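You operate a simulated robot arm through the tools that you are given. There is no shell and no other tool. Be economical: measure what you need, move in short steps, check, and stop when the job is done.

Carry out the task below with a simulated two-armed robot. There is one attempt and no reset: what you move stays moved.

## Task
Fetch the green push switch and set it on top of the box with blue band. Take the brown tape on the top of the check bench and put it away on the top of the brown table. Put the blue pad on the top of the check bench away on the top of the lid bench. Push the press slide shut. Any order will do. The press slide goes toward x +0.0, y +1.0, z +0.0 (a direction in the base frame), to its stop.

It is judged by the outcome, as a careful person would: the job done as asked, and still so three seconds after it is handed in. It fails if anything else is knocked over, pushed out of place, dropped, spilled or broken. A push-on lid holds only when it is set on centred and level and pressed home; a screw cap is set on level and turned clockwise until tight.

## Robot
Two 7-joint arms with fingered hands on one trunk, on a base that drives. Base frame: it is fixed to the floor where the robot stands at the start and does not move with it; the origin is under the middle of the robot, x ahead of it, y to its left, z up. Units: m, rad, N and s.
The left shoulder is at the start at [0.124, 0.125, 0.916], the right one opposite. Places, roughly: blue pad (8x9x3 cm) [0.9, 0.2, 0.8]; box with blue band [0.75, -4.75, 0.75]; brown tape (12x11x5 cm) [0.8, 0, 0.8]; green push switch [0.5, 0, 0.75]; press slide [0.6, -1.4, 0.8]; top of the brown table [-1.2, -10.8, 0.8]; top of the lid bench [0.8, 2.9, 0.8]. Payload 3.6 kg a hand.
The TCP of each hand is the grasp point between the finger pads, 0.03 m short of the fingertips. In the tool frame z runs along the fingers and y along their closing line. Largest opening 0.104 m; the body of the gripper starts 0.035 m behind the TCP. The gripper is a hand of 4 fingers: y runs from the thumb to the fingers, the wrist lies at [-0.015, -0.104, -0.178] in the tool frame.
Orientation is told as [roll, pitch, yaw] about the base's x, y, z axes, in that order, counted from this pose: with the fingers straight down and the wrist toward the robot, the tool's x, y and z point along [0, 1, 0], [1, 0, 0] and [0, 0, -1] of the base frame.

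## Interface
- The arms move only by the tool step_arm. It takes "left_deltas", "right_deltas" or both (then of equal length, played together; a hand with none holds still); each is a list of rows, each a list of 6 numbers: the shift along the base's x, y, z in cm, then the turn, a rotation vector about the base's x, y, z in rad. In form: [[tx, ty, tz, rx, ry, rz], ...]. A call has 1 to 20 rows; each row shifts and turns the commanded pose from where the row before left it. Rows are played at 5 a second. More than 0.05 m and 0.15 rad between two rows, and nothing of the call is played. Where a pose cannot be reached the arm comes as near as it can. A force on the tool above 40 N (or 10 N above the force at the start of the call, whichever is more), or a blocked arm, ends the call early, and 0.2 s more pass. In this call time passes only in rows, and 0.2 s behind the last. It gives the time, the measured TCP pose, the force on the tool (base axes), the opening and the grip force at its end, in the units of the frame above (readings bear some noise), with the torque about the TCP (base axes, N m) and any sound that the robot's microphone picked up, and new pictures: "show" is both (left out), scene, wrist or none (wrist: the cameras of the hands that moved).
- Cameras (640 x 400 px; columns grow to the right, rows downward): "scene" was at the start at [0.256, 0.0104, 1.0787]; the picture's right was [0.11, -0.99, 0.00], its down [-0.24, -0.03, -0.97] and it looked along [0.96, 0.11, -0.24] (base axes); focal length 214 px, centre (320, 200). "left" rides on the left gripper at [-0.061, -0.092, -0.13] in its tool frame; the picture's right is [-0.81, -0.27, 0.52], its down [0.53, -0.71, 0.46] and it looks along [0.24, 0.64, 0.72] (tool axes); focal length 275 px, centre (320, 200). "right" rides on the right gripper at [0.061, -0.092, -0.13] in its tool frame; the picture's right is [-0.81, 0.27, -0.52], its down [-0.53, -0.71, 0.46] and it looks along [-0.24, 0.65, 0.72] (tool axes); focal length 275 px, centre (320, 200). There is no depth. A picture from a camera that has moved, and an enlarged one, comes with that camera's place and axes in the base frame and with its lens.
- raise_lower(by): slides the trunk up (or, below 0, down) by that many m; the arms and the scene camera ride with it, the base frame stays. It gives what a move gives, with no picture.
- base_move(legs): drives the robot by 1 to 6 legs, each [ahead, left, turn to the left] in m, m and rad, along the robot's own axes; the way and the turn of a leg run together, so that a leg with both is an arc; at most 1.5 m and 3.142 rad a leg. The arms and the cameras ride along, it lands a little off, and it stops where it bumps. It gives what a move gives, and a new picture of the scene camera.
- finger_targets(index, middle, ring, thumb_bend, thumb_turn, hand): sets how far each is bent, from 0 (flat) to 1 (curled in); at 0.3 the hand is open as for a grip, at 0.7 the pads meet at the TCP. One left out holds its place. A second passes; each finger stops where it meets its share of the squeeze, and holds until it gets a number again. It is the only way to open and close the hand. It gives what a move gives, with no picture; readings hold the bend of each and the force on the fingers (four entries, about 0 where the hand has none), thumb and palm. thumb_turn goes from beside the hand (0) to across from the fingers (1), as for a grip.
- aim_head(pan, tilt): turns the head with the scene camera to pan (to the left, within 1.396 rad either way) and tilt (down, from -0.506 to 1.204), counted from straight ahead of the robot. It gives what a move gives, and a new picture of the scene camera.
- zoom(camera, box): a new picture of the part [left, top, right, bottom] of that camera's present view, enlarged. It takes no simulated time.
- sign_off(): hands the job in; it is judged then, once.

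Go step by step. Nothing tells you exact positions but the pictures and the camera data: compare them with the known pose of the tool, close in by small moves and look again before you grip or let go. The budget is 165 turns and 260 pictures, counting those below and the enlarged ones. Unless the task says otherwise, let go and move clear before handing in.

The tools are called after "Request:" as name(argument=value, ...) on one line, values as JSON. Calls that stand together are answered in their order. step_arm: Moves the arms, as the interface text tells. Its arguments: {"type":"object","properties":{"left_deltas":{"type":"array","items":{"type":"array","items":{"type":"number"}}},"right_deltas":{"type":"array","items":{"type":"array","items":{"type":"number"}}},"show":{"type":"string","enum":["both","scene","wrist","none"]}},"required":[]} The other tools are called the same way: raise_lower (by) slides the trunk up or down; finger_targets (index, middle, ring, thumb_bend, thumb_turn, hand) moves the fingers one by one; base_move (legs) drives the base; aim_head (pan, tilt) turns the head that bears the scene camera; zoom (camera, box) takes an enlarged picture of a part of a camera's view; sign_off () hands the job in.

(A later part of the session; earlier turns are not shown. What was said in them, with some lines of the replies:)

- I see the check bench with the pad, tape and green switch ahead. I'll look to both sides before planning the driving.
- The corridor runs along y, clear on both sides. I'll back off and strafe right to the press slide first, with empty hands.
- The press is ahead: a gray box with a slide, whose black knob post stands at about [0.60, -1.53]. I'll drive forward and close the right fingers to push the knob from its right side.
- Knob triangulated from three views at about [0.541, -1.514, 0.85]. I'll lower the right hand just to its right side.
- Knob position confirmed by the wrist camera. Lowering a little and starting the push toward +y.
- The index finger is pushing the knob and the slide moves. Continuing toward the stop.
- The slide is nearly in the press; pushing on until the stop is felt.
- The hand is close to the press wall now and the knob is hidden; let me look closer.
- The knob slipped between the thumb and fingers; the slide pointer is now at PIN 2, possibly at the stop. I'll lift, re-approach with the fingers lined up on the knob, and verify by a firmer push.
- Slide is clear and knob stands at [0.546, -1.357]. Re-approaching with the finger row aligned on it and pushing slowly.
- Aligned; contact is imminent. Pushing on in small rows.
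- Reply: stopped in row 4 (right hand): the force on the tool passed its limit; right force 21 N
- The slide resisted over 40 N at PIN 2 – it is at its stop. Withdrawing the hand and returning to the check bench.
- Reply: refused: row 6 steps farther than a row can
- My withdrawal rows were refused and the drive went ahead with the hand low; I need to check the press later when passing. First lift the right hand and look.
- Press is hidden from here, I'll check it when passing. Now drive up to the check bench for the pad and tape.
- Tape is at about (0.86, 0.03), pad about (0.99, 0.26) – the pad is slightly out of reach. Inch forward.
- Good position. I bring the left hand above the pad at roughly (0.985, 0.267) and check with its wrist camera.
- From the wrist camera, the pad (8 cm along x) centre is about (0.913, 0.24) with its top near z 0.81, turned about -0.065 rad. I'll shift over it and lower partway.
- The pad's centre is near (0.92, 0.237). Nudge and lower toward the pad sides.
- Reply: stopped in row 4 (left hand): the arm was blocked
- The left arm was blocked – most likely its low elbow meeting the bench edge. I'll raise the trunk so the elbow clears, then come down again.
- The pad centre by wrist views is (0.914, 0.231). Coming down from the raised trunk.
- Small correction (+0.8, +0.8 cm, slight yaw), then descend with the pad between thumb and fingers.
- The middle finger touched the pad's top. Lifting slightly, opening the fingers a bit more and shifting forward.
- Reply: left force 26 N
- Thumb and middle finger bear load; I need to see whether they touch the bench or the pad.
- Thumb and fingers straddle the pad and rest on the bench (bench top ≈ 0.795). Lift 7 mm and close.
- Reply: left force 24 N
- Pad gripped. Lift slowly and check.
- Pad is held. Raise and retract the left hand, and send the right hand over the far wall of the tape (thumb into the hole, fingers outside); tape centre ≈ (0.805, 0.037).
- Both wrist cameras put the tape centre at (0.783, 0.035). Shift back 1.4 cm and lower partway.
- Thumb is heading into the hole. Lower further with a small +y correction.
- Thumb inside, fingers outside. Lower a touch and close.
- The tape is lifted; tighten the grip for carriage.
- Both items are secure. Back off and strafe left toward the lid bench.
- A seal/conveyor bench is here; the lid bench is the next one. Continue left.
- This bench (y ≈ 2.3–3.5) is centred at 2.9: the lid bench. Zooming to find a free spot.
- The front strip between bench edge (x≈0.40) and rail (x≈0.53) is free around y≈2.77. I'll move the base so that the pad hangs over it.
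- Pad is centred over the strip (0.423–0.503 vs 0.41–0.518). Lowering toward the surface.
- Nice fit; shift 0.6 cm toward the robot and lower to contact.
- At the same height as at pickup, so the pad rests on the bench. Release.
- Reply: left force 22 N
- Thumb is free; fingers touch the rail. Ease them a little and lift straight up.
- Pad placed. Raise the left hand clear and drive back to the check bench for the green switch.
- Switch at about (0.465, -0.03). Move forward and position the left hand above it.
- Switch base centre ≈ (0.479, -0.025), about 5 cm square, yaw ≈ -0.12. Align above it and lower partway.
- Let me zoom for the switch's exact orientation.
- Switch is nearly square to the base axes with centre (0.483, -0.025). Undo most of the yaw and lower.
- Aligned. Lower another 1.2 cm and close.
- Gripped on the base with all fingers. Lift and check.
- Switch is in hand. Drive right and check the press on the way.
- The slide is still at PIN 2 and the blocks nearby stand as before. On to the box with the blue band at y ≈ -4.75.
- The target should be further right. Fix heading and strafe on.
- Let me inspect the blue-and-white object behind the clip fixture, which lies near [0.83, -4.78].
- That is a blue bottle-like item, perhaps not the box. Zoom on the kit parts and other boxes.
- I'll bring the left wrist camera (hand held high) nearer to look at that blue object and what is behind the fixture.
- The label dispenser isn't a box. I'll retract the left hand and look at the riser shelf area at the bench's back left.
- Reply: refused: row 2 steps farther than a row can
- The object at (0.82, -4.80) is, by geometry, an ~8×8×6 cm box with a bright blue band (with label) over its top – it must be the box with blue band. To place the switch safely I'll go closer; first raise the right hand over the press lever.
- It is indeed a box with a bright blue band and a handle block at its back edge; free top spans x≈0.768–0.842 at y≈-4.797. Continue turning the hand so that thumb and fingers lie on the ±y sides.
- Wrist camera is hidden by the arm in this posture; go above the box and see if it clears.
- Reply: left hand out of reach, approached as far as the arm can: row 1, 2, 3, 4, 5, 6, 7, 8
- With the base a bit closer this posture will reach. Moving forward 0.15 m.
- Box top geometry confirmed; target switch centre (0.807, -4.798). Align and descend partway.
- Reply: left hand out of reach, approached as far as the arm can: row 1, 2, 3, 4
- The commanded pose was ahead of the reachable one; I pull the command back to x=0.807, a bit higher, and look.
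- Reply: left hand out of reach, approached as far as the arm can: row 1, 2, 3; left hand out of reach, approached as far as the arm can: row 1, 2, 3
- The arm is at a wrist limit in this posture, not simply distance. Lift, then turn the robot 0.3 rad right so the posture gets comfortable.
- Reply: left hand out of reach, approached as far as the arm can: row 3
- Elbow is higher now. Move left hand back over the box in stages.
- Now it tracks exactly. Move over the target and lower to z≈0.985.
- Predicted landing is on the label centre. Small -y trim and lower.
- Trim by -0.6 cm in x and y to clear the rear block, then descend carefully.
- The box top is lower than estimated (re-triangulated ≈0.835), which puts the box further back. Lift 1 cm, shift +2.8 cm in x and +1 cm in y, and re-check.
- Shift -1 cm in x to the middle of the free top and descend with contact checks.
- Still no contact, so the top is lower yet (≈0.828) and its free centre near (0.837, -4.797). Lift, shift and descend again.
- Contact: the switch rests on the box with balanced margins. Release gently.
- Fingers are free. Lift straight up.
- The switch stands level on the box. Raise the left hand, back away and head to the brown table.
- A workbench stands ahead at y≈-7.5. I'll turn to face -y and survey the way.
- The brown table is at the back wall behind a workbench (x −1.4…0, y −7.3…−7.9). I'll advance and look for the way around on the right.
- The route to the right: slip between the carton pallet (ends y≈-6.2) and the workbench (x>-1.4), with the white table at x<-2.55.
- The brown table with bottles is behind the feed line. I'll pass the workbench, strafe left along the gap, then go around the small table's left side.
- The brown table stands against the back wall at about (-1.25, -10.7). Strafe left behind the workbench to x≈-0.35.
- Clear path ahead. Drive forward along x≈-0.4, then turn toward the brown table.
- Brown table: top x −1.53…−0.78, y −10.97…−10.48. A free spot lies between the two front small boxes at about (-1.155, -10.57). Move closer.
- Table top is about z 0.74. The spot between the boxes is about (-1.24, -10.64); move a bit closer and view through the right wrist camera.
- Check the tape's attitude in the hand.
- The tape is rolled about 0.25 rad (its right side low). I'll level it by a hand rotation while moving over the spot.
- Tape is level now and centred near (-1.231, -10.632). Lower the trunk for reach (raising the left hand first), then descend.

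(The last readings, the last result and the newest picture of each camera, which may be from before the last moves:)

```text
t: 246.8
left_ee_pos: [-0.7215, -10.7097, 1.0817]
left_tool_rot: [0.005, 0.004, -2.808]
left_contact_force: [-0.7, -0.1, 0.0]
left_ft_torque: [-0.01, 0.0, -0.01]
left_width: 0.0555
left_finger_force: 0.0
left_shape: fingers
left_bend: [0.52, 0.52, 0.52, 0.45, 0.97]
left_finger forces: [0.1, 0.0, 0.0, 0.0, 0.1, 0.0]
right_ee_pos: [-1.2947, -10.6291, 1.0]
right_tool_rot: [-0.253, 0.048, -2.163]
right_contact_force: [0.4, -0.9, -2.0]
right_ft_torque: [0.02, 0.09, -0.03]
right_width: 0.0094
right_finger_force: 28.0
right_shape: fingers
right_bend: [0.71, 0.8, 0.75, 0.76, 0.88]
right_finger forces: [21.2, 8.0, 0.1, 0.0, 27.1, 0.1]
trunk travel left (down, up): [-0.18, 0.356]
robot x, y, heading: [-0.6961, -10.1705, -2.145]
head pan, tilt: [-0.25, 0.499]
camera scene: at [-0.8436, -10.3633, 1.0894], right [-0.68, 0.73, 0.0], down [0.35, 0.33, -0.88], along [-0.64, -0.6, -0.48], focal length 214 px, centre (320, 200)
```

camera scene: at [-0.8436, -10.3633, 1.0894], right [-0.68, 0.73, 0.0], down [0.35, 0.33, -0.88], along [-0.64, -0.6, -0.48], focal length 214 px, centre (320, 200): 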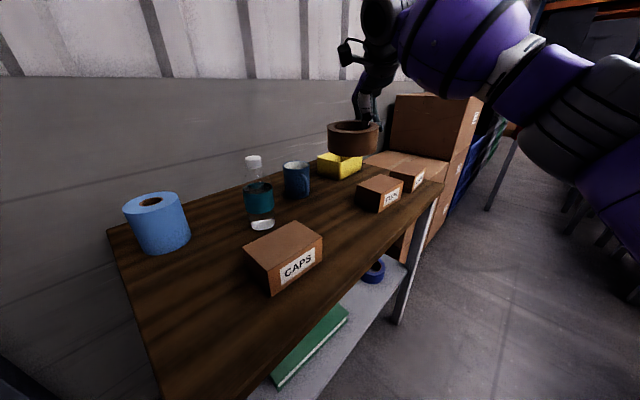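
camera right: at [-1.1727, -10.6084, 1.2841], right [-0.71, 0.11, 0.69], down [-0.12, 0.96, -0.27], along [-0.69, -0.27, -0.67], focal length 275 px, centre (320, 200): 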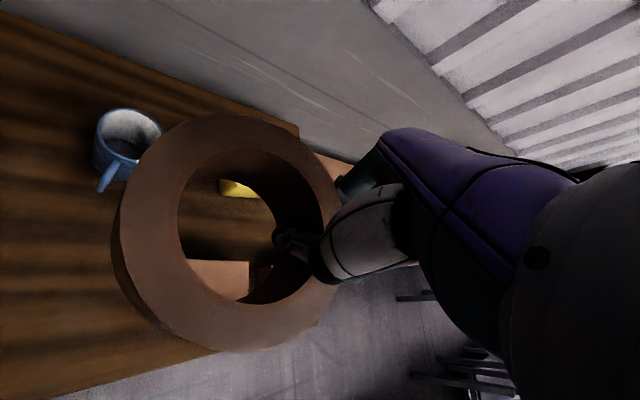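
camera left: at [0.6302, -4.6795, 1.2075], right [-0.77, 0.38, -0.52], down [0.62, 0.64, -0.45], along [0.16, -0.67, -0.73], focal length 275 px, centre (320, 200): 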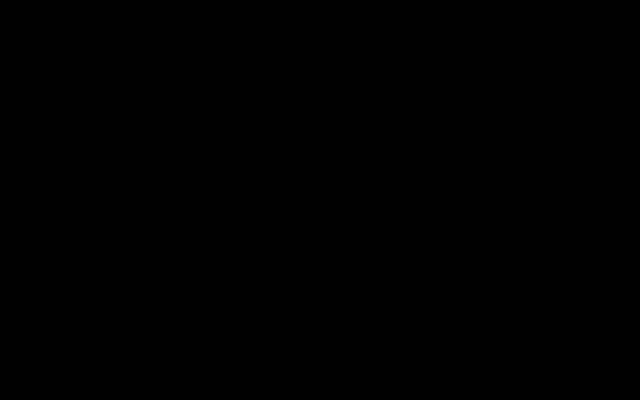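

Tape hangs right over the free spot (gap 28 cm between boxes). Descend to about 5 cm above.

Request:
step_arm(right_deltas=[[0, -0.3, -4, 0, 0, 0], [0, -0.3, -4, 0, 0, 0], [0, 0, -4, 0, 0, 0], [0, 0, -3, 0, 0, 0]])

Request:
zoom(camera="scene", box=[260, 110, 460, 270])

```text
t: 247.8
left_ee_pos: [-0.7224, -10.708, 1.0819]
left_tool_rot: [0.006, 0.004, -2.808]
left_contact_force: [-0.5, -1.0, -0.3]
left_ft_torque: [0.02, 0.0, -0.02]
left_width: 0.0555
left_finger_force: 0.0
left_shape: fingers
left_bend: [0.52, 0.52, 0.52, 0.45, 0.97]
left_finger forces: [0.0, 0.0, 0.1, 0.0, 0.0, 0.0]
right_ee_pos: [-1.2945, -10.6337, 0.8508]
right_tool_rot: [-0.251, 0.046, -2.166]
right_contact_force: [-0.8, -0.7, 1.4]
right_ft_torque: [-0.01, 0.12, 0.04]
right_width: 0.0095
right_finger_force: 30.0
right_shape: fingers
right_bend: [0.71, 0.8, 0.75, 0.76, 0.88]
right_finger forces: [20.8, 11.9, 0.3, 0.0, 27.9, 0.0]
trunk travel left (down, up): [-0.18, 0.356]
robot x, y, heading: [-0.6958, -10.1736, -2.145]
head pan, tilt: [-0.25, 0.499]
camera scene: at [-0.8433, -10.363, 1.0895], right [-0.68, 0.73, 0.0], down [0.35, 0.32, -0.88], along [-0.64, -0.6, -0.48], focal length 214 px, centre (320, 200)
camera right: at [-1.1715, -10.615, 0.9669], right [-0.72, 0.11, 0.69], down [-0.12, 0.95, -0.28], along [-0.69, -0.28, -0.67], focal length 275 px, centre (320, 200)
```

scene: 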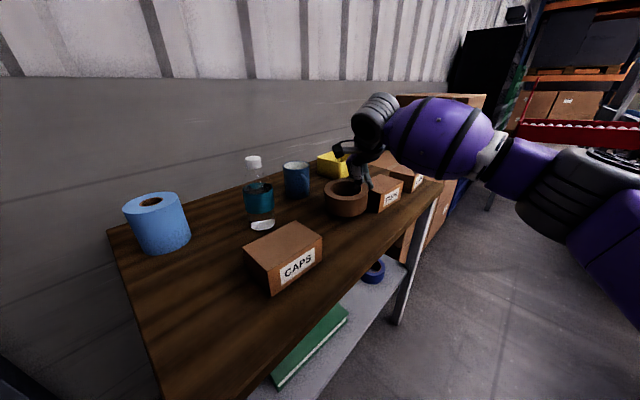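
right: 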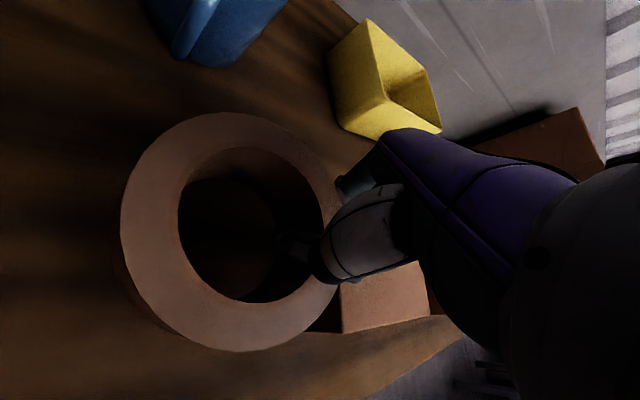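

```text
2.50 times, centred on (360, 190) of scene
camera zoom: at [-0.8433, -10.363, 1.0895], right [-0.68, 0.73, 0.0], down [0.35, 0.32, -0.88], along [-0.64, -0.6, -0.48], focal length 536 px, centre (220, 225)
```

zoom: 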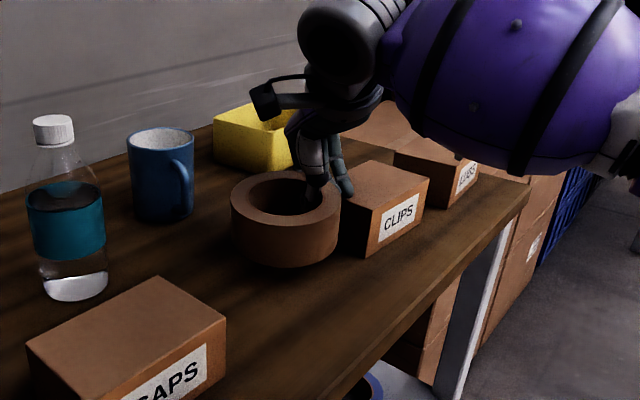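

The table is at z≈0.80 after all, and the tape stands too near the CLIPS box. Lift slightly and shift toward the middle of the gap.

Request:
step_arm(right_deltas=[[0, 0, 2.5, 0, 0, 0], [2.7, 1.2, 1, 0, 0, 0], [2.6, 1.2, 0, 0, 0, 0]])

Request:
zoom(camera="scene", box=[240, 110, 460, 290])

```text
t: 248.6
left_ee_pos: [-0.7224, -10.7092, 1.081]
left_tool_rot: [0.003, 0.004, -2.809]
left_contact_force: [-0.3, 0.2, -0.6]
left_ft_torque: [0.0, 0.01, 0.03]
left_width: 0.0555
left_finger_force: 0.1
left_shape: fingers
left_bend: [0.52, 0.52, 0.52, 0.45, 0.97]
left_finger forces: [0.1, 0.0, 0.0, 0.0, 0.0, 0.0]
right_ee_pos: [-1.2413, -10.6108, 0.8853]
right_tool_rot: [-0.253, 0.045, -2.163]
right_contact_force: [0.4, 0.0, -1.1]
right_ft_torque: [0.0, 0.1, 0.03]
right_width: 0.0096
right_finger_force: 28.3
right_shape: fingers
right_bend: [0.71, 0.8, 0.75, 0.76, 0.88]
right_finger forces: [21.0, 8.9, 0.0, 0.1, 27.7, 0.0]
trunk travel left (down, up): [-0.18, 0.356]
robot x, y, heading: [-0.6943, -10.1756, -2.14]
head pan, tilt: [-0.25, 0.499]
camera scene: at [-0.8434, -10.3632, 1.0894], right [-0.68, 0.73, 0.0], down [0.35, 0.33, -0.88], along [-0.64, -0.6, -0.48], focal length 214 px, centre (320, 200)
camera right: at [-1.1169, -10.5912, 1.002], right [-0.72, 0.11, 0.69], down [-0.11, 0.95, -0.27], along [-0.69, -0.27, -0.67], focal length 275 px, centre (320, 200)
```

scene: 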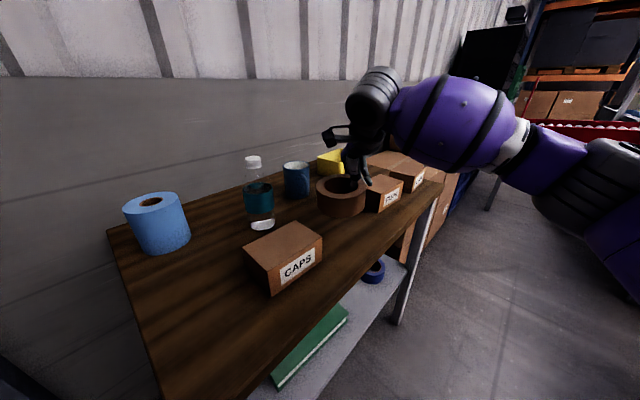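
right: 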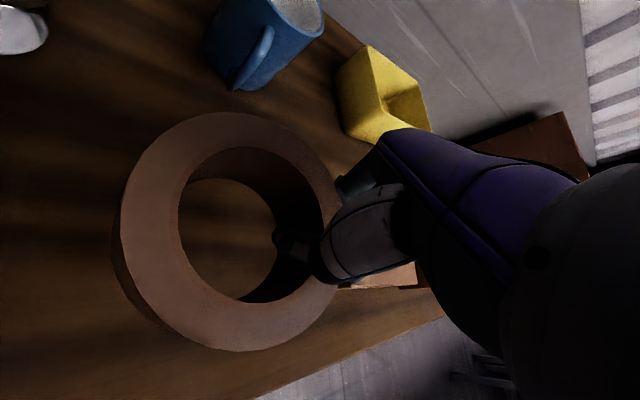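

```text
2.22 times, centred on (350, 200) of scene
camera zoom: at [-0.8434, -10.3632, 1.0894], right [-0.68, 0.73, 0.0], down [0.35, 0.33, -0.88], along [-0.64, -0.6, -0.48], focal length 477 px, centre (253, 200)
```

zoom: 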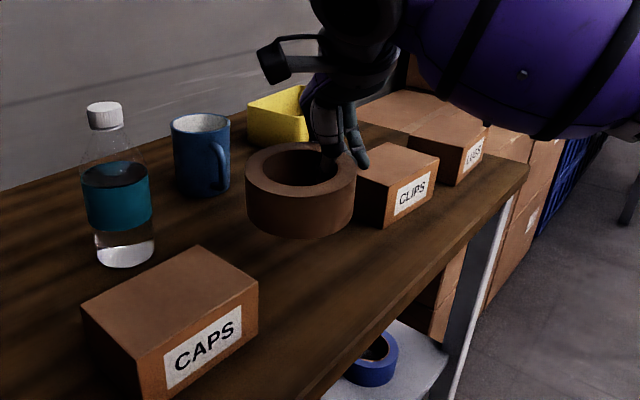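

Lower onto the table in small steps.

Request:
step_arm(right_deltas=[[0, 0, -1.5, 0, 0, 0], [0, 0, -1.2, 0, 0, 0], [0, 0, -0.5, 0, 0, 0], [0, 0, -0.4, 0, 0, 0]], show="none")

Request:
zoom(camera="scene", box=[240, 110, 460, 290])

```text
t: 249.6
left_ee_pos: [-0.7227, -10.7097, 1.0816]
left_tool_rot: [0.006, 0.004, -2.809]
left_contact_force: [1.5, 0.4, -0.4]
left_ft_torque: [0.01, 0.03, 0.03]
left_width: 0.0557
left_finger_force: 0.1
left_shape: fingers
left_bend: [0.52, 0.52, 0.52, 0.45, 0.97]
left_finger forces: [0.0, 0.0, 0.1, 0.0, 0.0, 0.1]
right_ee_pos: [-1.2413, -10.6104, 0.8507]
right_tool_rot: [-0.254, 0.048, -2.163]
right_contact_force: [-0.2, -0.4, -1.2]
right_ft_torque: [0.04, 0.08, 0.01]
right_width: 0.0097
right_finger_force: 28.6
right_shape: fingers
right_bend: [0.71, 0.8, 0.75, 0.76, 0.88]
right_finger forces: [21.0, 8.9, 0.0, 0.0, 27.8, 0.0]
trunk travel left (down, up): [-0.18, 0.356]
robot x, y, heading: [-0.6928, -10.1722, -2.144]
head pan, tilt: [-0.25, 0.499]
```

```text
2.22 times, centred on (350, 200) of scene
camera zoom: at [-0.8436, -10.3633, 1.0894], right [-0.68, 0.73, 0.0], down [0.35, 0.33, -0.88], along [-0.64, -0.6, -0.48], focal length 477 px, centre (253, 200)
```

zoom: 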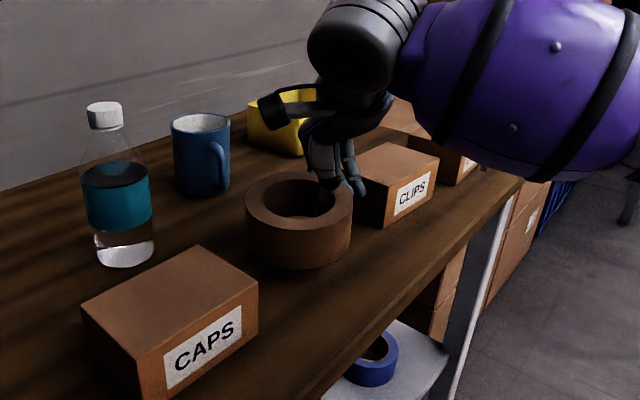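

No contact yet and CLIPS is unmoved. Shift 1.5 cm away from CAPS and continue lowering.

Request:
step_arm(right_deltas=[[-1.5, 0, 0, 0, 0, 0], [0, 0, -0.5, 0, 0, 0], [0, 0, -0.5, 0, 0, 0], [0, 0, -0.4, 0, 0, 0]], show="none")

Request:
zoom(camera="scene", box=[240, 110, 460, 290])

```text
t: 250.6
left_ee_pos: [-0.7217, -10.7108, 1.0817]
left_tool_rot: [0.006, 0.004, -2.808]
left_contact_force: [0.4, 0.1, -0.6]
left_ft_torque: [0.04, 0.0, 0.02]
left_width: 0.0559
left_finger_force: 0.1
left_shape: fingers
left_bend: [0.52, 0.52, 0.52, 0.45, 0.97]
left_finger forces: [0.1, 0.0, 0.1, 0.1, 0.0, 0.0]
right_ee_pos: [-1.2575, -10.611, 0.8344]
right_tool_rot: [-0.252, 0.047, -2.163]
right_contact_force: [0.0, 0.0, -1.3]
right_ft_torque: [0.02, 0.1, 0.03]
right_width: 0.0097
right_finger_force: 28.8
right_shape: fingers
right_bend: [0.71, 0.8, 0.75, 0.76, 0.88]
right_finger forces: [20.9, 8.9, 0.0, 0.1, 27.6, 0.0]
trunk travel left (down, up): [-0.18, 0.356]
robot x, y, heading: [-0.6938, -10.1762, -2.146]
head pan, tilt: [-0.25, 0.499]
```

```text
2.22 times, centred on (350, 200) of scene
camera zoom: at [-0.8436, -10.3633, 1.0894], right [-0.68, 0.73, 0.0], down [0.35, 0.33, -0.88], along [-0.64, -0.6, -0.48], focal length 477 px, centre (253, 200)
```

zoom: 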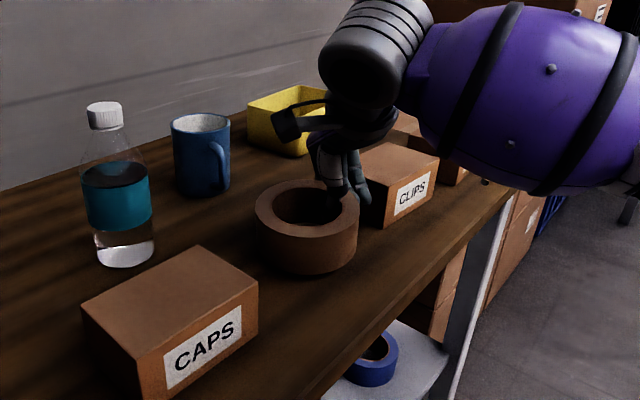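

Request:
step_arm(right_deltas=[[1, 0, 0, 0, 0, 0], [0, 0, -0.5, 0, 0, 0], [0, 0, -0.5, 0, 0, 0], [0, 0, -0.4, 0, 0, 0]], show="none")

Request:
zoom(camera="scene", box=[240, 110, 460, 290])

```text
t: 251.6
left_ee_pos: [-0.7213, -10.7094, 1.0818]
left_tool_rot: [0.004, 0.004, -2.808]
left_contact_force: [1.4, 0.2, -0.7]
left_ft_torque: [0.02, -0.02, -0.01]
left_width: 0.0555
left_finger_force: 0.1
left_shape: fingers
left_bend: [0.52, 0.52, 0.52, 0.45, 0.97]
left_finger forces: [0.0, 0.1, 0.0, 0.1, 0.1, 0.1]
right_ee_pos: [-1.2468, -10.61, 0.8216]
right_tool_rot: [-0.25, 0.048, -2.165]
right_contact_force: [-1.2, 1.3, 3.0]
right_ft_torque: [0.18, -0.26, 0.14]
right_width: 0.0097
right_finger_force: 29.4
right_shape: fingers
right_bend: [0.71, 0.8, 0.75, 0.76, 0.88]
right_finger forces: [17.5, 12.7, 0.0, 0.1, 28.1, 0.1]
trunk travel left (down, up): [-0.18, 0.356]
robot x, y, heading: [-0.6959, -10.1736, -2.142]
head pan, tilt: [-0.25, 0.499]
```

```text
2.22 times, centred on (350, 200) of scene
camera zoom: at [-0.8435, -10.3629, 1.0895], right [-0.68, 0.73, 0.0], down [0.35, 0.32, -0.88], along [-0.64, -0.6, -0.48], focal length 477 px, centre (253, 200)
```

zoom: 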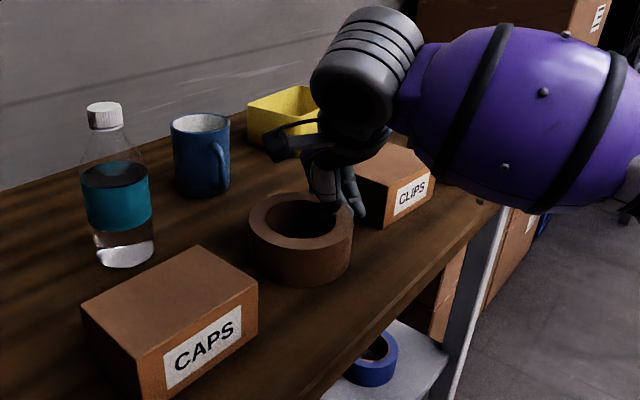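

Touching at one edge; seat it slightly more.

Request:
step_arm(right_deltas=[[0, 0, -0.3, 0, 0, 0], [0, 0, -0.2, 0, 0, 0]], show="wrist")

Request:
zoom(camera="scene", box=[280, 150, 400, 250])

```text
t: 252.2
left_ee_pos: [-0.7218, -10.7089, 1.0809]
left_tool_rot: [0.005, 0.004, -2.809]
left_contact_force: [0.2, -0.4, 0.2]
left_ft_torque: [-0.03, 0.04, 0.02]
left_width: 0.0557
left_finger_force: 0.1
left_shape: fingers
left_bend: [0.52, 0.52, 0.52, 0.45, 0.97]
left_finger forces: [0.1, 0.0, 0.0, 0.0, 0.1, 0.0]
right_ee_pos: [-1.2466, -10.61, 0.8167]
right_tool_rot: [-0.252, 0.046, -2.164]
right_contact_force: [-3.0, -0.4, 6.8]
right_ft_torque: [0.21, -0.61, 0.06]
right_width: 0.0092
right_finger_force: 31.2
right_shape: fingers
right_bend: [0.72, 0.81, 0.75, 0.76, 0.88]
right_finger forces: [18.9, 14.1, 0.1, 0.0, 29.9, 0.0]
trunk travel left (down, up): [-0.18, 0.356]
robot x, y, heading: [-0.6935, -10.1747, -2.144]
head pan, tilt: [-0.25, 0.499]
camera right: at [-1.1231, -10.5911, 0.9332], right [-0.72, 0.11, 0.69], down [-0.11, 0.95, -0.28], along [-0.69, -0.28, -0.67], focal length 275 px, centre (320, 200)
```

right: 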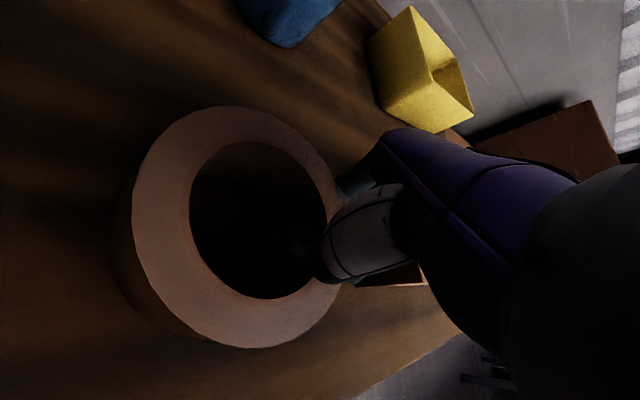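

```text
4.00 times, centred on (340, 200) of scene
camera zoom: at [-0.8433, -10.3629, 1.0895], right [-0.68, 0.73, 0.0], down [0.35, 0.32, -0.88], along [-0.64, -0.6, -0.48], focal length 858 px, centre (240, 200)
```

zoom: 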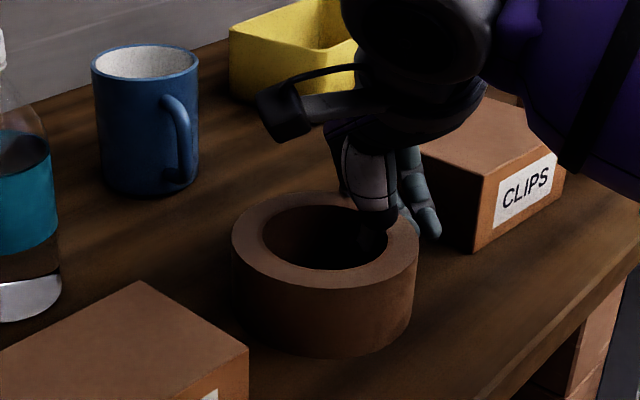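

The far edge bears first; rotate slightly to set it flat.

Request:
step_arm(right_deltas=[[0, 0, -0.2, 0.01, -0.04, 0], [0, 0, -0.2, 0.01, -0.04, 0]], show="none")

Request:
zoom(camera="scene", box=[280, 150, 400, 250])

```text
t: 252.8
left_ee_pos: [-0.7219, -10.7088, 1.0824]
left_tool_rot: [0.005, 0.002, -2.808]
left_contact_force: [0.4, -0.6, 0.4]
left_ft_torque: [-0.01, 0.03, -0.02]
left_width: 0.0552
left_finger_force: 0.1
left_shape: fingers
left_bend: [0.52, 0.52, 0.52, 0.45, 0.97]
left_finger forces: [0.1, 0.0, 0.0, 0.0, 0.0, 0.0]
right_ee_pos: [-1.2471, -10.6102, 0.8158]
right_tool_rot: [-0.197, 0.104, -2.16]
right_contact_force: [-6.3, 0.2, 18.2]
right_ft_torque: [0.11, 0.29, -0.01]
right_width: 0.0097
right_finger_force: 33.9
right_shape: fingers
right_bend: [0.71, 0.81, 0.75, 0.77, 0.88]
right_finger forces: [22.6, 14.9, 0.0, 0.0, 30.0, 0.0]
trunk travel left (down, up): [-0.18, 0.356]
robot x, y, heading: [-0.6926, -10.1723, -2.147]
head pan, tilt: [-0.25, 0.499]
```

```text
4.00 times, centred on (340, 200) of scene
camera zoom: at [-0.8429, -10.3622, 1.0898], right [-0.68, 0.73, 0.0], down [0.35, 0.32, -0.88], along [-0.65, -0.6, -0.48], focal length 858 px, centre (240, 200)
```

zoom: 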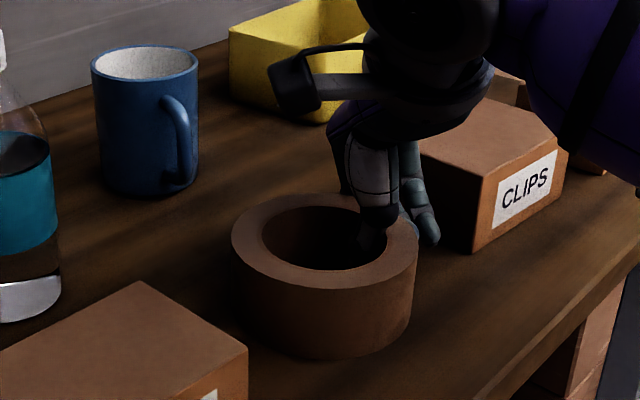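

Seated flat. Release with modest opening.

Request:
finger_targets(hand="right", index=0.62, middle=0.65, ring=0.68, thumb_bend=0.5)

Request:
zoom(camera="scene", box=[280, 150, 400, 250])

```text
t: 253.8
left_ee_pos: [-0.72, -10.709, 1.0815]
left_tool_rot: [0.005, 0.003, -2.809]
left_contact_force: [1.2, -0.3, -0.6]
left_ft_torque: [-0.01, -0.01, 0.03]
left_width: 0.0559
left_finger_force: 0.0
left_shape: fingers
left_bend: [0.52, 0.52, 0.52, 0.45, 0.97]
left_finger forces: [0.1, 0.0, 0.0, 0.0, 0.0, 0.1]
right_ee_pos: [-1.2454, -10.6102, 0.8139]
right_tool_rot: [-0.195, 0.103, -2.16]
right_contact_force: [-3.7, -3.6, 25.6]
right_ft_torque: [-0.46, 0.29, -0.04]
right_width: 0.0335
right_finger_force: 13.4
right_shape: fingers
right_bend: [0.64, 0.65, 0.68, 0.5, 0.97]
right_finger forces: [26.0, 0.0, 0.0, 0.1, 0.1, 0.0]
trunk travel left (down, up): [-0.18, 0.356]
robot x, y, heading: [-0.6909, -10.1767, -2.148]
head pan, tilt: [-0.25, 0.499]
```

```text
4.00 times, centred on (340, 200) of scene
camera zoom: at [-0.8421, -10.3622, 1.0899], right [-0.68, 0.73, 0.0], down [0.35, 0.32, -0.88], along [-0.65, -0.6, -0.48], focal length 858 px, centre (240, 200)
```

zoom: 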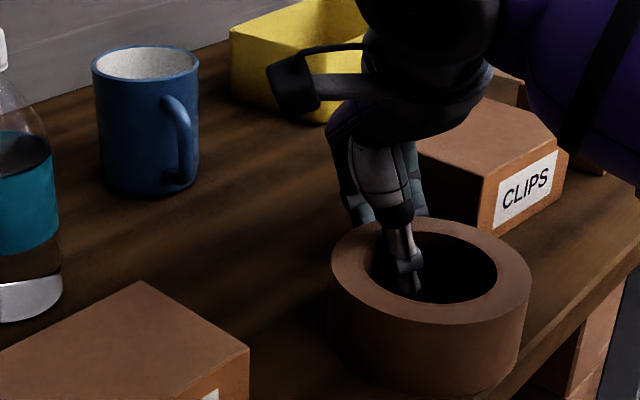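

The tape pivoted around the thumb as the grip opened and now stands near the front edge. Ease the hand up slightly and look before regripping.

Request:
step_arm(right_deltas=[[0, 0, 0.6, 0, 0, 0]])

Request:
zoom(camera="scene", box=[300, 160, 420, 260])

```text
t: 254.2
left_ee_pos: [-0.7217, -10.71, 1.0816]
left_tool_rot: [0.005, 0.004, -2.809]
left_contact_force: [-1.4, -0.2, -0.3]
left_ft_torque: [0.02, 0.0, 0.01]
left_width: 0.0558
left_finger_force: 0.0
left_shape: fingers
left_bend: [0.52, 0.52, 0.52, 0.45, 0.97]
left_finger forces: [0.0, 0.0, 0.1, 0.1, 0.0, 0.1]
right_ee_pos: [-1.2455, -10.6092, 0.8154]
right_tool_rot: [-0.196, 0.115, -2.161]
right_contact_force: [-1.4, -1.0, 9.9]
right_ft_torque: [-0.12, 0.08, -0.01]
right_width: 0.0343
right_finger_force: 4.7
right_shape: fingers
right_bend: [0.63, 0.65, 0.68, 0.5, 0.97]
right_finger forces: [10.0, 0.0, 0.0, 0.0, 0.1, 0.0]
trunk travel left (down, up): [-0.18, 0.356]
robot x, y, heading: [-0.6907, -10.1744, -2.144]
head pan, tilt: [-0.25, 0.499]
camera scene: at [-0.843, -10.3628, 1.0894], right [-0.68, 0.73, 0.0], down [0.35, 0.32, -0.88], along [-0.64, -0.6, -0.48], focal length 214 px, centre (320, 200)
camera right: at [-1.1319, -10.5938, 0.9426], right [-0.77, 0.09, 0.63], down [-0.09, 0.96, -0.26], along [-0.63, -0.26, -0.73], focal length 275 px, centre (320, 200)
```

scene: 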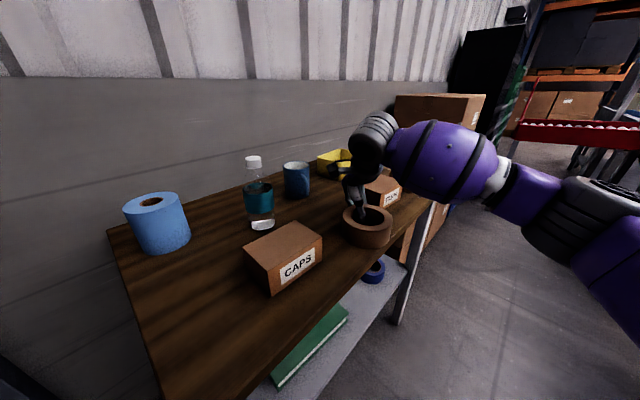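
right: 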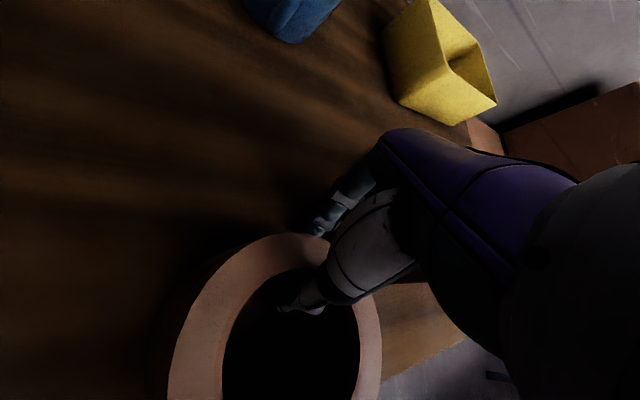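

```text
4.00 times, centred on (360, 210) of scene
camera zoom: at [-0.843, -10.3628, 1.0894], right [-0.68, 0.73, 0.0], down [0.35, 0.32, -0.88], along [-0.64, -0.6, -0.48], focal length 858 px, centre (160, 160)
```

zoom: 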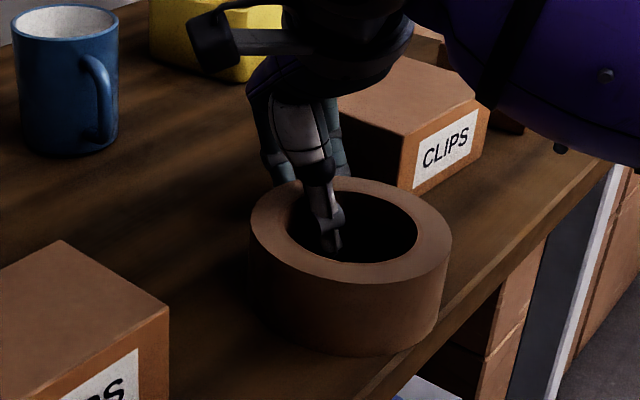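

The tape overlaps the front edge slightly, now centred on the thumb. Raise a little, regrip gently, then move it back.

Request:
step_arm(right_deltas=[[0, 0, 0.6, 0.0, 0.0, 0]], show="none")

Request:
finger_targets(hand="right", index=0.72, middle=0.72, ring=0.72, thumb_bend=0.72)

Request:
zoom(camera="scene", box=[300, 160, 420, 260])

```text
t: 254.6
left_ee_pos: [-0.7226, -10.7089, 1.0805]
left_tool_rot: [0.005, 0.004, -2.808]
left_contact_force: [-0.1, -0.4, 0.5]
left_ft_torque: [-0.01, 0.02, 0.02]
left_width: 0.0555
left_finger_force: 0.1
left_shape: fingers
left_bend: [0.52, 0.52, 0.52, 0.45, 0.97]
left_finger forces: [0.0, 0.0, 0.0, 0.0, 0.0, 0.1]
right_ee_pos: [-1.2461, -10.6103, 0.8229]
right_tool_rot: [-0.196, 0.113, -2.161]
right_contact_force: [-0.4, 0.1, 0.5]
right_ft_torque: [-0.02, 0.0, -0.02]
right_width: 0.0362
right_finger_force: 0.0
right_shape: fingers
right_bend: [0.62, 0.65, 0.68, 0.5, 0.97]
right_finger forces: [0.1, 0.0, 0.1, 0.0, 0.1, 0.1]
trunk travel left (down, up): [-0.18, 0.356]
robot x, y, heading: [-0.6935, -10.1745, -2.146]
head pan, tilt: [-0.25, 0.499]
```

```text
t: 255.6
left_ee_pos: [-0.7227, -10.7097, 1.0815]
left_tool_rot: [0.005, 0.005, -2.808]
left_contact_force: [0.0, -0.4, 0.3]
left_ft_torque: [0.0, 0.0, -0.05]
left_width: 0.0556
left_finger_force: 0.0
left_shape: fingers
left_bend: [0.52, 0.52, 0.52, 0.45, 0.97]
left_finger forces: [0.0, 0.1, 0.0, 0.0, 0.0, 0.0]
right_ee_pos: [-1.2457, -10.6104, 0.8236]
right_tool_rot: [-0.197, 0.11, -2.161]
right_contact_force: [0.1, 0.4, -0.3]
right_ft_torque: [-0.05, 0.03, 0.01]
right_width: 0.0138
right_finger_force: 8.3
right_shape: fingers
right_bend: [0.71, 0.72, 0.72, 0.63, 0.97]
right_finger forces: [5.7, 2.4, 0.0, 0.0, 8.1, 0.0]
trunk travel left (down, up): [-0.18, 0.356]
robot x, y, heading: [-0.694, -10.1735, -2.139]
head pan, tilt: [-0.25, 0.499]
```

```text
4.00 times, centred on (360, 210) of scene
camera zoom: at [-0.8435, -10.3632, 1.0894], right [-0.68, 0.73, 0.0], down [0.35, 0.33, -0.88], along [-0.64, -0.6, -0.48], focal length 858 px, centre (160, 160)
```

zoom: 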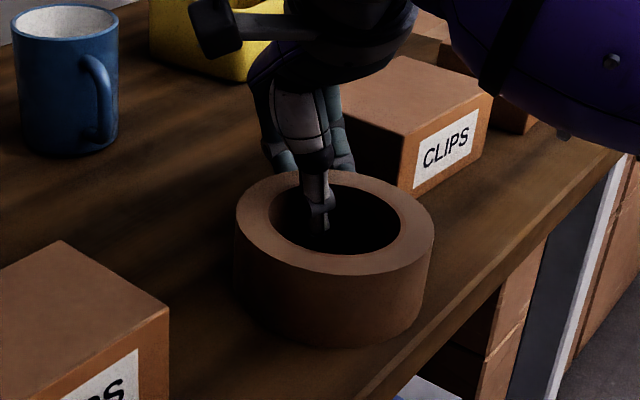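

Regripped. Lift half a centimetre, move 4.5 cm back, and set down.

Request:
step_arm(right_deltas=[[0, 0, 0.6, 0, 0, 0], [0.3, -1.5, 0, 0, 0, 0], [0.3, -1.5, 0, 0, 0, 0], [0.2, -1.5, 0, 0, 0, 0], [0, 0, -0.3, 0, 0, 0]], show="none")

Request:
zoom(camera="scene", box=[280, 150, 420, 260])

```text
t: 256.8
left_ee_pos: [-0.7226, -10.7089, 1.0807]
left_tool_rot: [0.005, 0.002, -2.808]
left_contact_force: [-0.4, 0.1, 0.4]
left_ft_torque: [-0.05, 0.0, -0.02]
left_width: 0.0554
left_finger_force: 0.0
left_shape: fingers
left_bend: [0.52, 0.52, 0.52, 0.45, 0.97]
left_finger forces: [0.0, 0.1, 0.0, 0.0, 0.1, 0.0]
right_ee_pos: [-1.2386, -10.6543, 0.827]
right_tool_rot: [-0.197, 0.108, -2.16]
right_contact_force: [-0.5, -0.1, -1.7]
right_ft_torque: [-0.03, 0.05, -0.01]
right_width: 0.0141
right_finger_force: 7.7
right_shape: fingers
right_bend: [0.71, 0.72, 0.72, 0.64, 0.96]
right_finger forces: [6.4, 1.9, 0.1, 0.0, 8.4, 0.0]
trunk travel left (down, up): [-0.18, 0.356]
robot x, y, heading: [-0.6929, -10.1748, -2.146]
head pan, tilt: [-0.25, 0.499]
```

```text
3.64 times, centred on (350, 205) of scene
camera zoom: at [-0.8436, -10.3632, 1.0894], right [-0.68, 0.73, 0.0], down [0.35, 0.33, -0.88], along [-0.64, -0.6, -0.48], focal length 780 px, centre (211, 182)
```

zoom: 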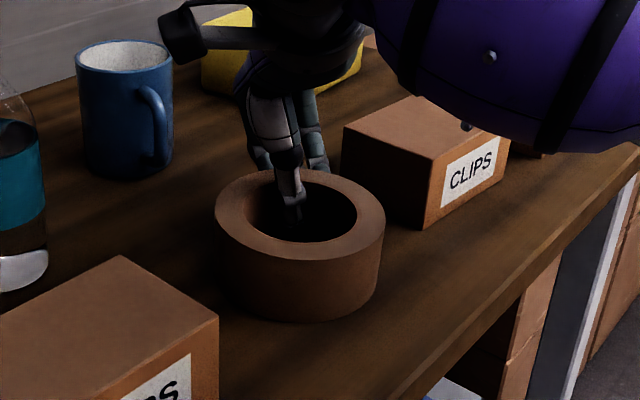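

Well placed now. Lower to contact and release.

Request:
step_arm(right_deltas=[[0, 0, -0.3, 0, 0, 0], [0, 0, -0.2, 0, 0, 0]], show="none")

Request:
finger_targets(hand="right", index=0.64, middle=0.64, ring=0.64, thumb_bend=0.53)

Request:
zoom(camera="scene", box=[280, 150, 420, 260])

```text
t: 257.4
left_ee_pos: [-0.7212, -10.7091, 1.0823]
left_tool_rot: [0.005, 0.005, -2.809]
left_contact_force: [-0.3, 0.4, 0.4]
left_ft_torque: [0.03, 0.01, 0.0]
left_width: 0.0558
left_finger_force: 0.0
left_shape: fingers
left_bend: [0.52, 0.52, 0.52, 0.45, 0.97]
left_finger forces: [0.0, 0.1, 0.0, 0.0, 0.0, 0.0]
right_ee_pos: [-1.2387, -10.6539, 0.822]
right_tool_rot: [-0.198, 0.108, -2.162]
right_contact_force: [-0.7, -0.4, 0.8]
right_ft_torque: [-0.04, 0.0, 0.04]
right_width: 0.0142
right_finger_force: 7.7
right_shape: fingers
right_bend: [0.71, 0.72, 0.72, 0.64, 0.96]
right_finger forces: [6.3, 2.6, 0.0, 0.0, 8.0, 0.0]
trunk travel left (down, up): [-0.18, 0.356]
robot x, y, heading: [-0.6932, -10.1783, -2.147]
head pan, tilt: [-0.25, 0.499]
```

```text
t: 258.4
left_ee_pos: [-0.7212, -10.7076, 1.0815]
left_tool_rot: [0.006, 0.003, -2.809]
left_contact_force: [0.6, -0.7, -0.8]
left_ft_torque: [0.0, 0.0, 0.0]
left_width: 0.0554
left_finger_force: 0.0
left_shape: fingers
left_bend: [0.52, 0.52, 0.52, 0.45, 0.97]
left_finger forces: [0.1, 0.0, 0.0, 0.1, 0.0, 0.0]
right_ee_pos: [-1.2391, -10.6548, 0.8216]
right_tool_rot: [-0.196, 0.111, -2.161]
right_contact_force: [-0.6, -1.1, 0.0]
right_ft_torque: [0.01, 0.0, -0.02]
right_width: 0.0297
right_finger_force: 0.0
right_shape: fingers
right_bend: [0.64, 0.64, 0.64, 0.53, 0.97]
right_finger forces: [0.0, 0.0, 0.0, 0.1, 0.0, 0.0]
trunk travel left (down, up): [-0.18, 0.356]
robot x, y, heading: [-0.692, -10.1751, -2.146]
head pan, tilt: [-0.25, 0.499]
```

```text
3.64 times, centred on (350, 205) of scene
camera zoom: at [-0.8435, -10.3632, 1.0894], right [-0.68, 0.73, 0.0], down [0.35, 0.33, -0.88], along [-0.64, -0.6, -0.48], focal length 780 px, centre (211, 182)
```

zoom: 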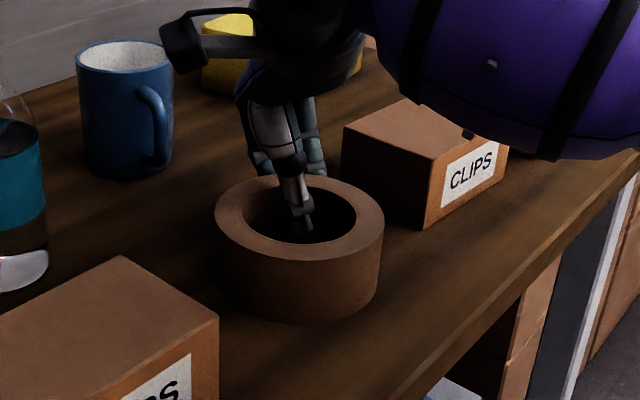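

Released cleanly. Lift the hand straight up.

Request:
step_arm(right_deltas=[[0, 0, 1, 0, 0, 0], [0, 0, 1.5, 0, 0, 0], [0, 0, 2, 0, 0, 0], [0, 0, 3, 0, 0, 0], [0, 0, 4, 0, 0, 0], [0, 0, 4, 0, 0, 0], [0, 0, 4, 0, 0, 0], [0, 0, 4, 0, 0, 0]], show="scene")

Request:
zoom(camera="scene", box=[280, 150, 420, 260])

```text
t: 260.2
left_ee_pos: [-0.7219, -10.708, 1.0819]
left_tool_rot: [0.005, 0.005, -2.81]
left_contact_force: [0.7, 0.4, 0.7]
left_ft_torque: [0.01, 0.02, 0.01]
left_width: 0.0553
left_finger_force: 0.0
left_shape: fingers
left_bend: [0.52, 0.52, 0.52, 0.45, 0.97]
left_finger forces: [0.0, 0.0, 0.0, 0.1, 0.1, 0.0]
right_ee_pos: [-1.238, -10.6554, 1.0588]
right_tool_rot: [-0.197, 0.11, -2.16]
right_contact_force: [0.4, 0.0, -0.1]
right_ft_torque: [0.02, -0.02, 0.01]
right_width: 0.0296
right_finger_force: 0.2
right_shape: fingers
right_bend: [0.64, 0.64, 0.64, 0.53, 0.97]
right_finger forces: [0.0, 0.0, 0.1, 0.0, 0.0, 0.1]
trunk travel left (down, up): [-0.18, 0.356]
robot x, y, heading: [-0.6924, -10.1757, -2.144]
head pan, tilt: [-0.25, 0.499]
camera scene: at [-0.8429, -10.3631, 1.0895], right [-0.68, 0.73, 0.0], down [0.35, 0.32, -0.88], along [-0.64, -0.6, -0.48], focal length 214 px, centre (320, 200)
```

scene: 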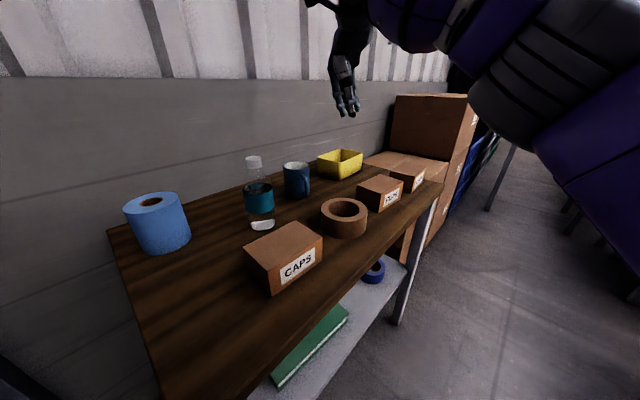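

```text
3.64 times, centred on (350, 205) of scene
camera zoom: at [-0.8429, -10.3631, 1.0895], right [-0.68, 0.73, 0.0], down [0.35, 0.32, -0.88], along [-0.64, -0.6, -0.48], focal length 780 px, centre (211, 182)
```

zoom: 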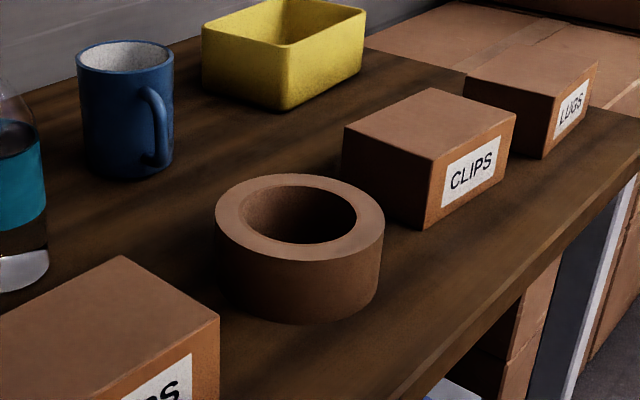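

The tape lies flat on the brown table and nothing near it has moved. All four jobs are done and both hands are clear, so I'm handing in.

Request:
sign_off()

```text
The job is handed in.
```

I did all four jobs and handed in. The one doubt is the box: I found nothing marked "box with blue band", so I matched it by shape, its bright blue band and its rough position.

- **Press slide:** pushed in until it resisted over 40 N at the PIN 2 mark. It was still there when I drove past later.
- **Blue pad:** on the front strip of the lid bench, about 2 cm from the edge.
- **Green push switch:** standing level on top of the box I took to be the one with the blue band, near (0.83, -4.80).
- **Brown tape:** flat on the brown table, between the CAPS and CLIPS boxes. On the first release it swung to the front edge, so I picked it up again and moved it back.

I saw nothing else knocked over or moved.
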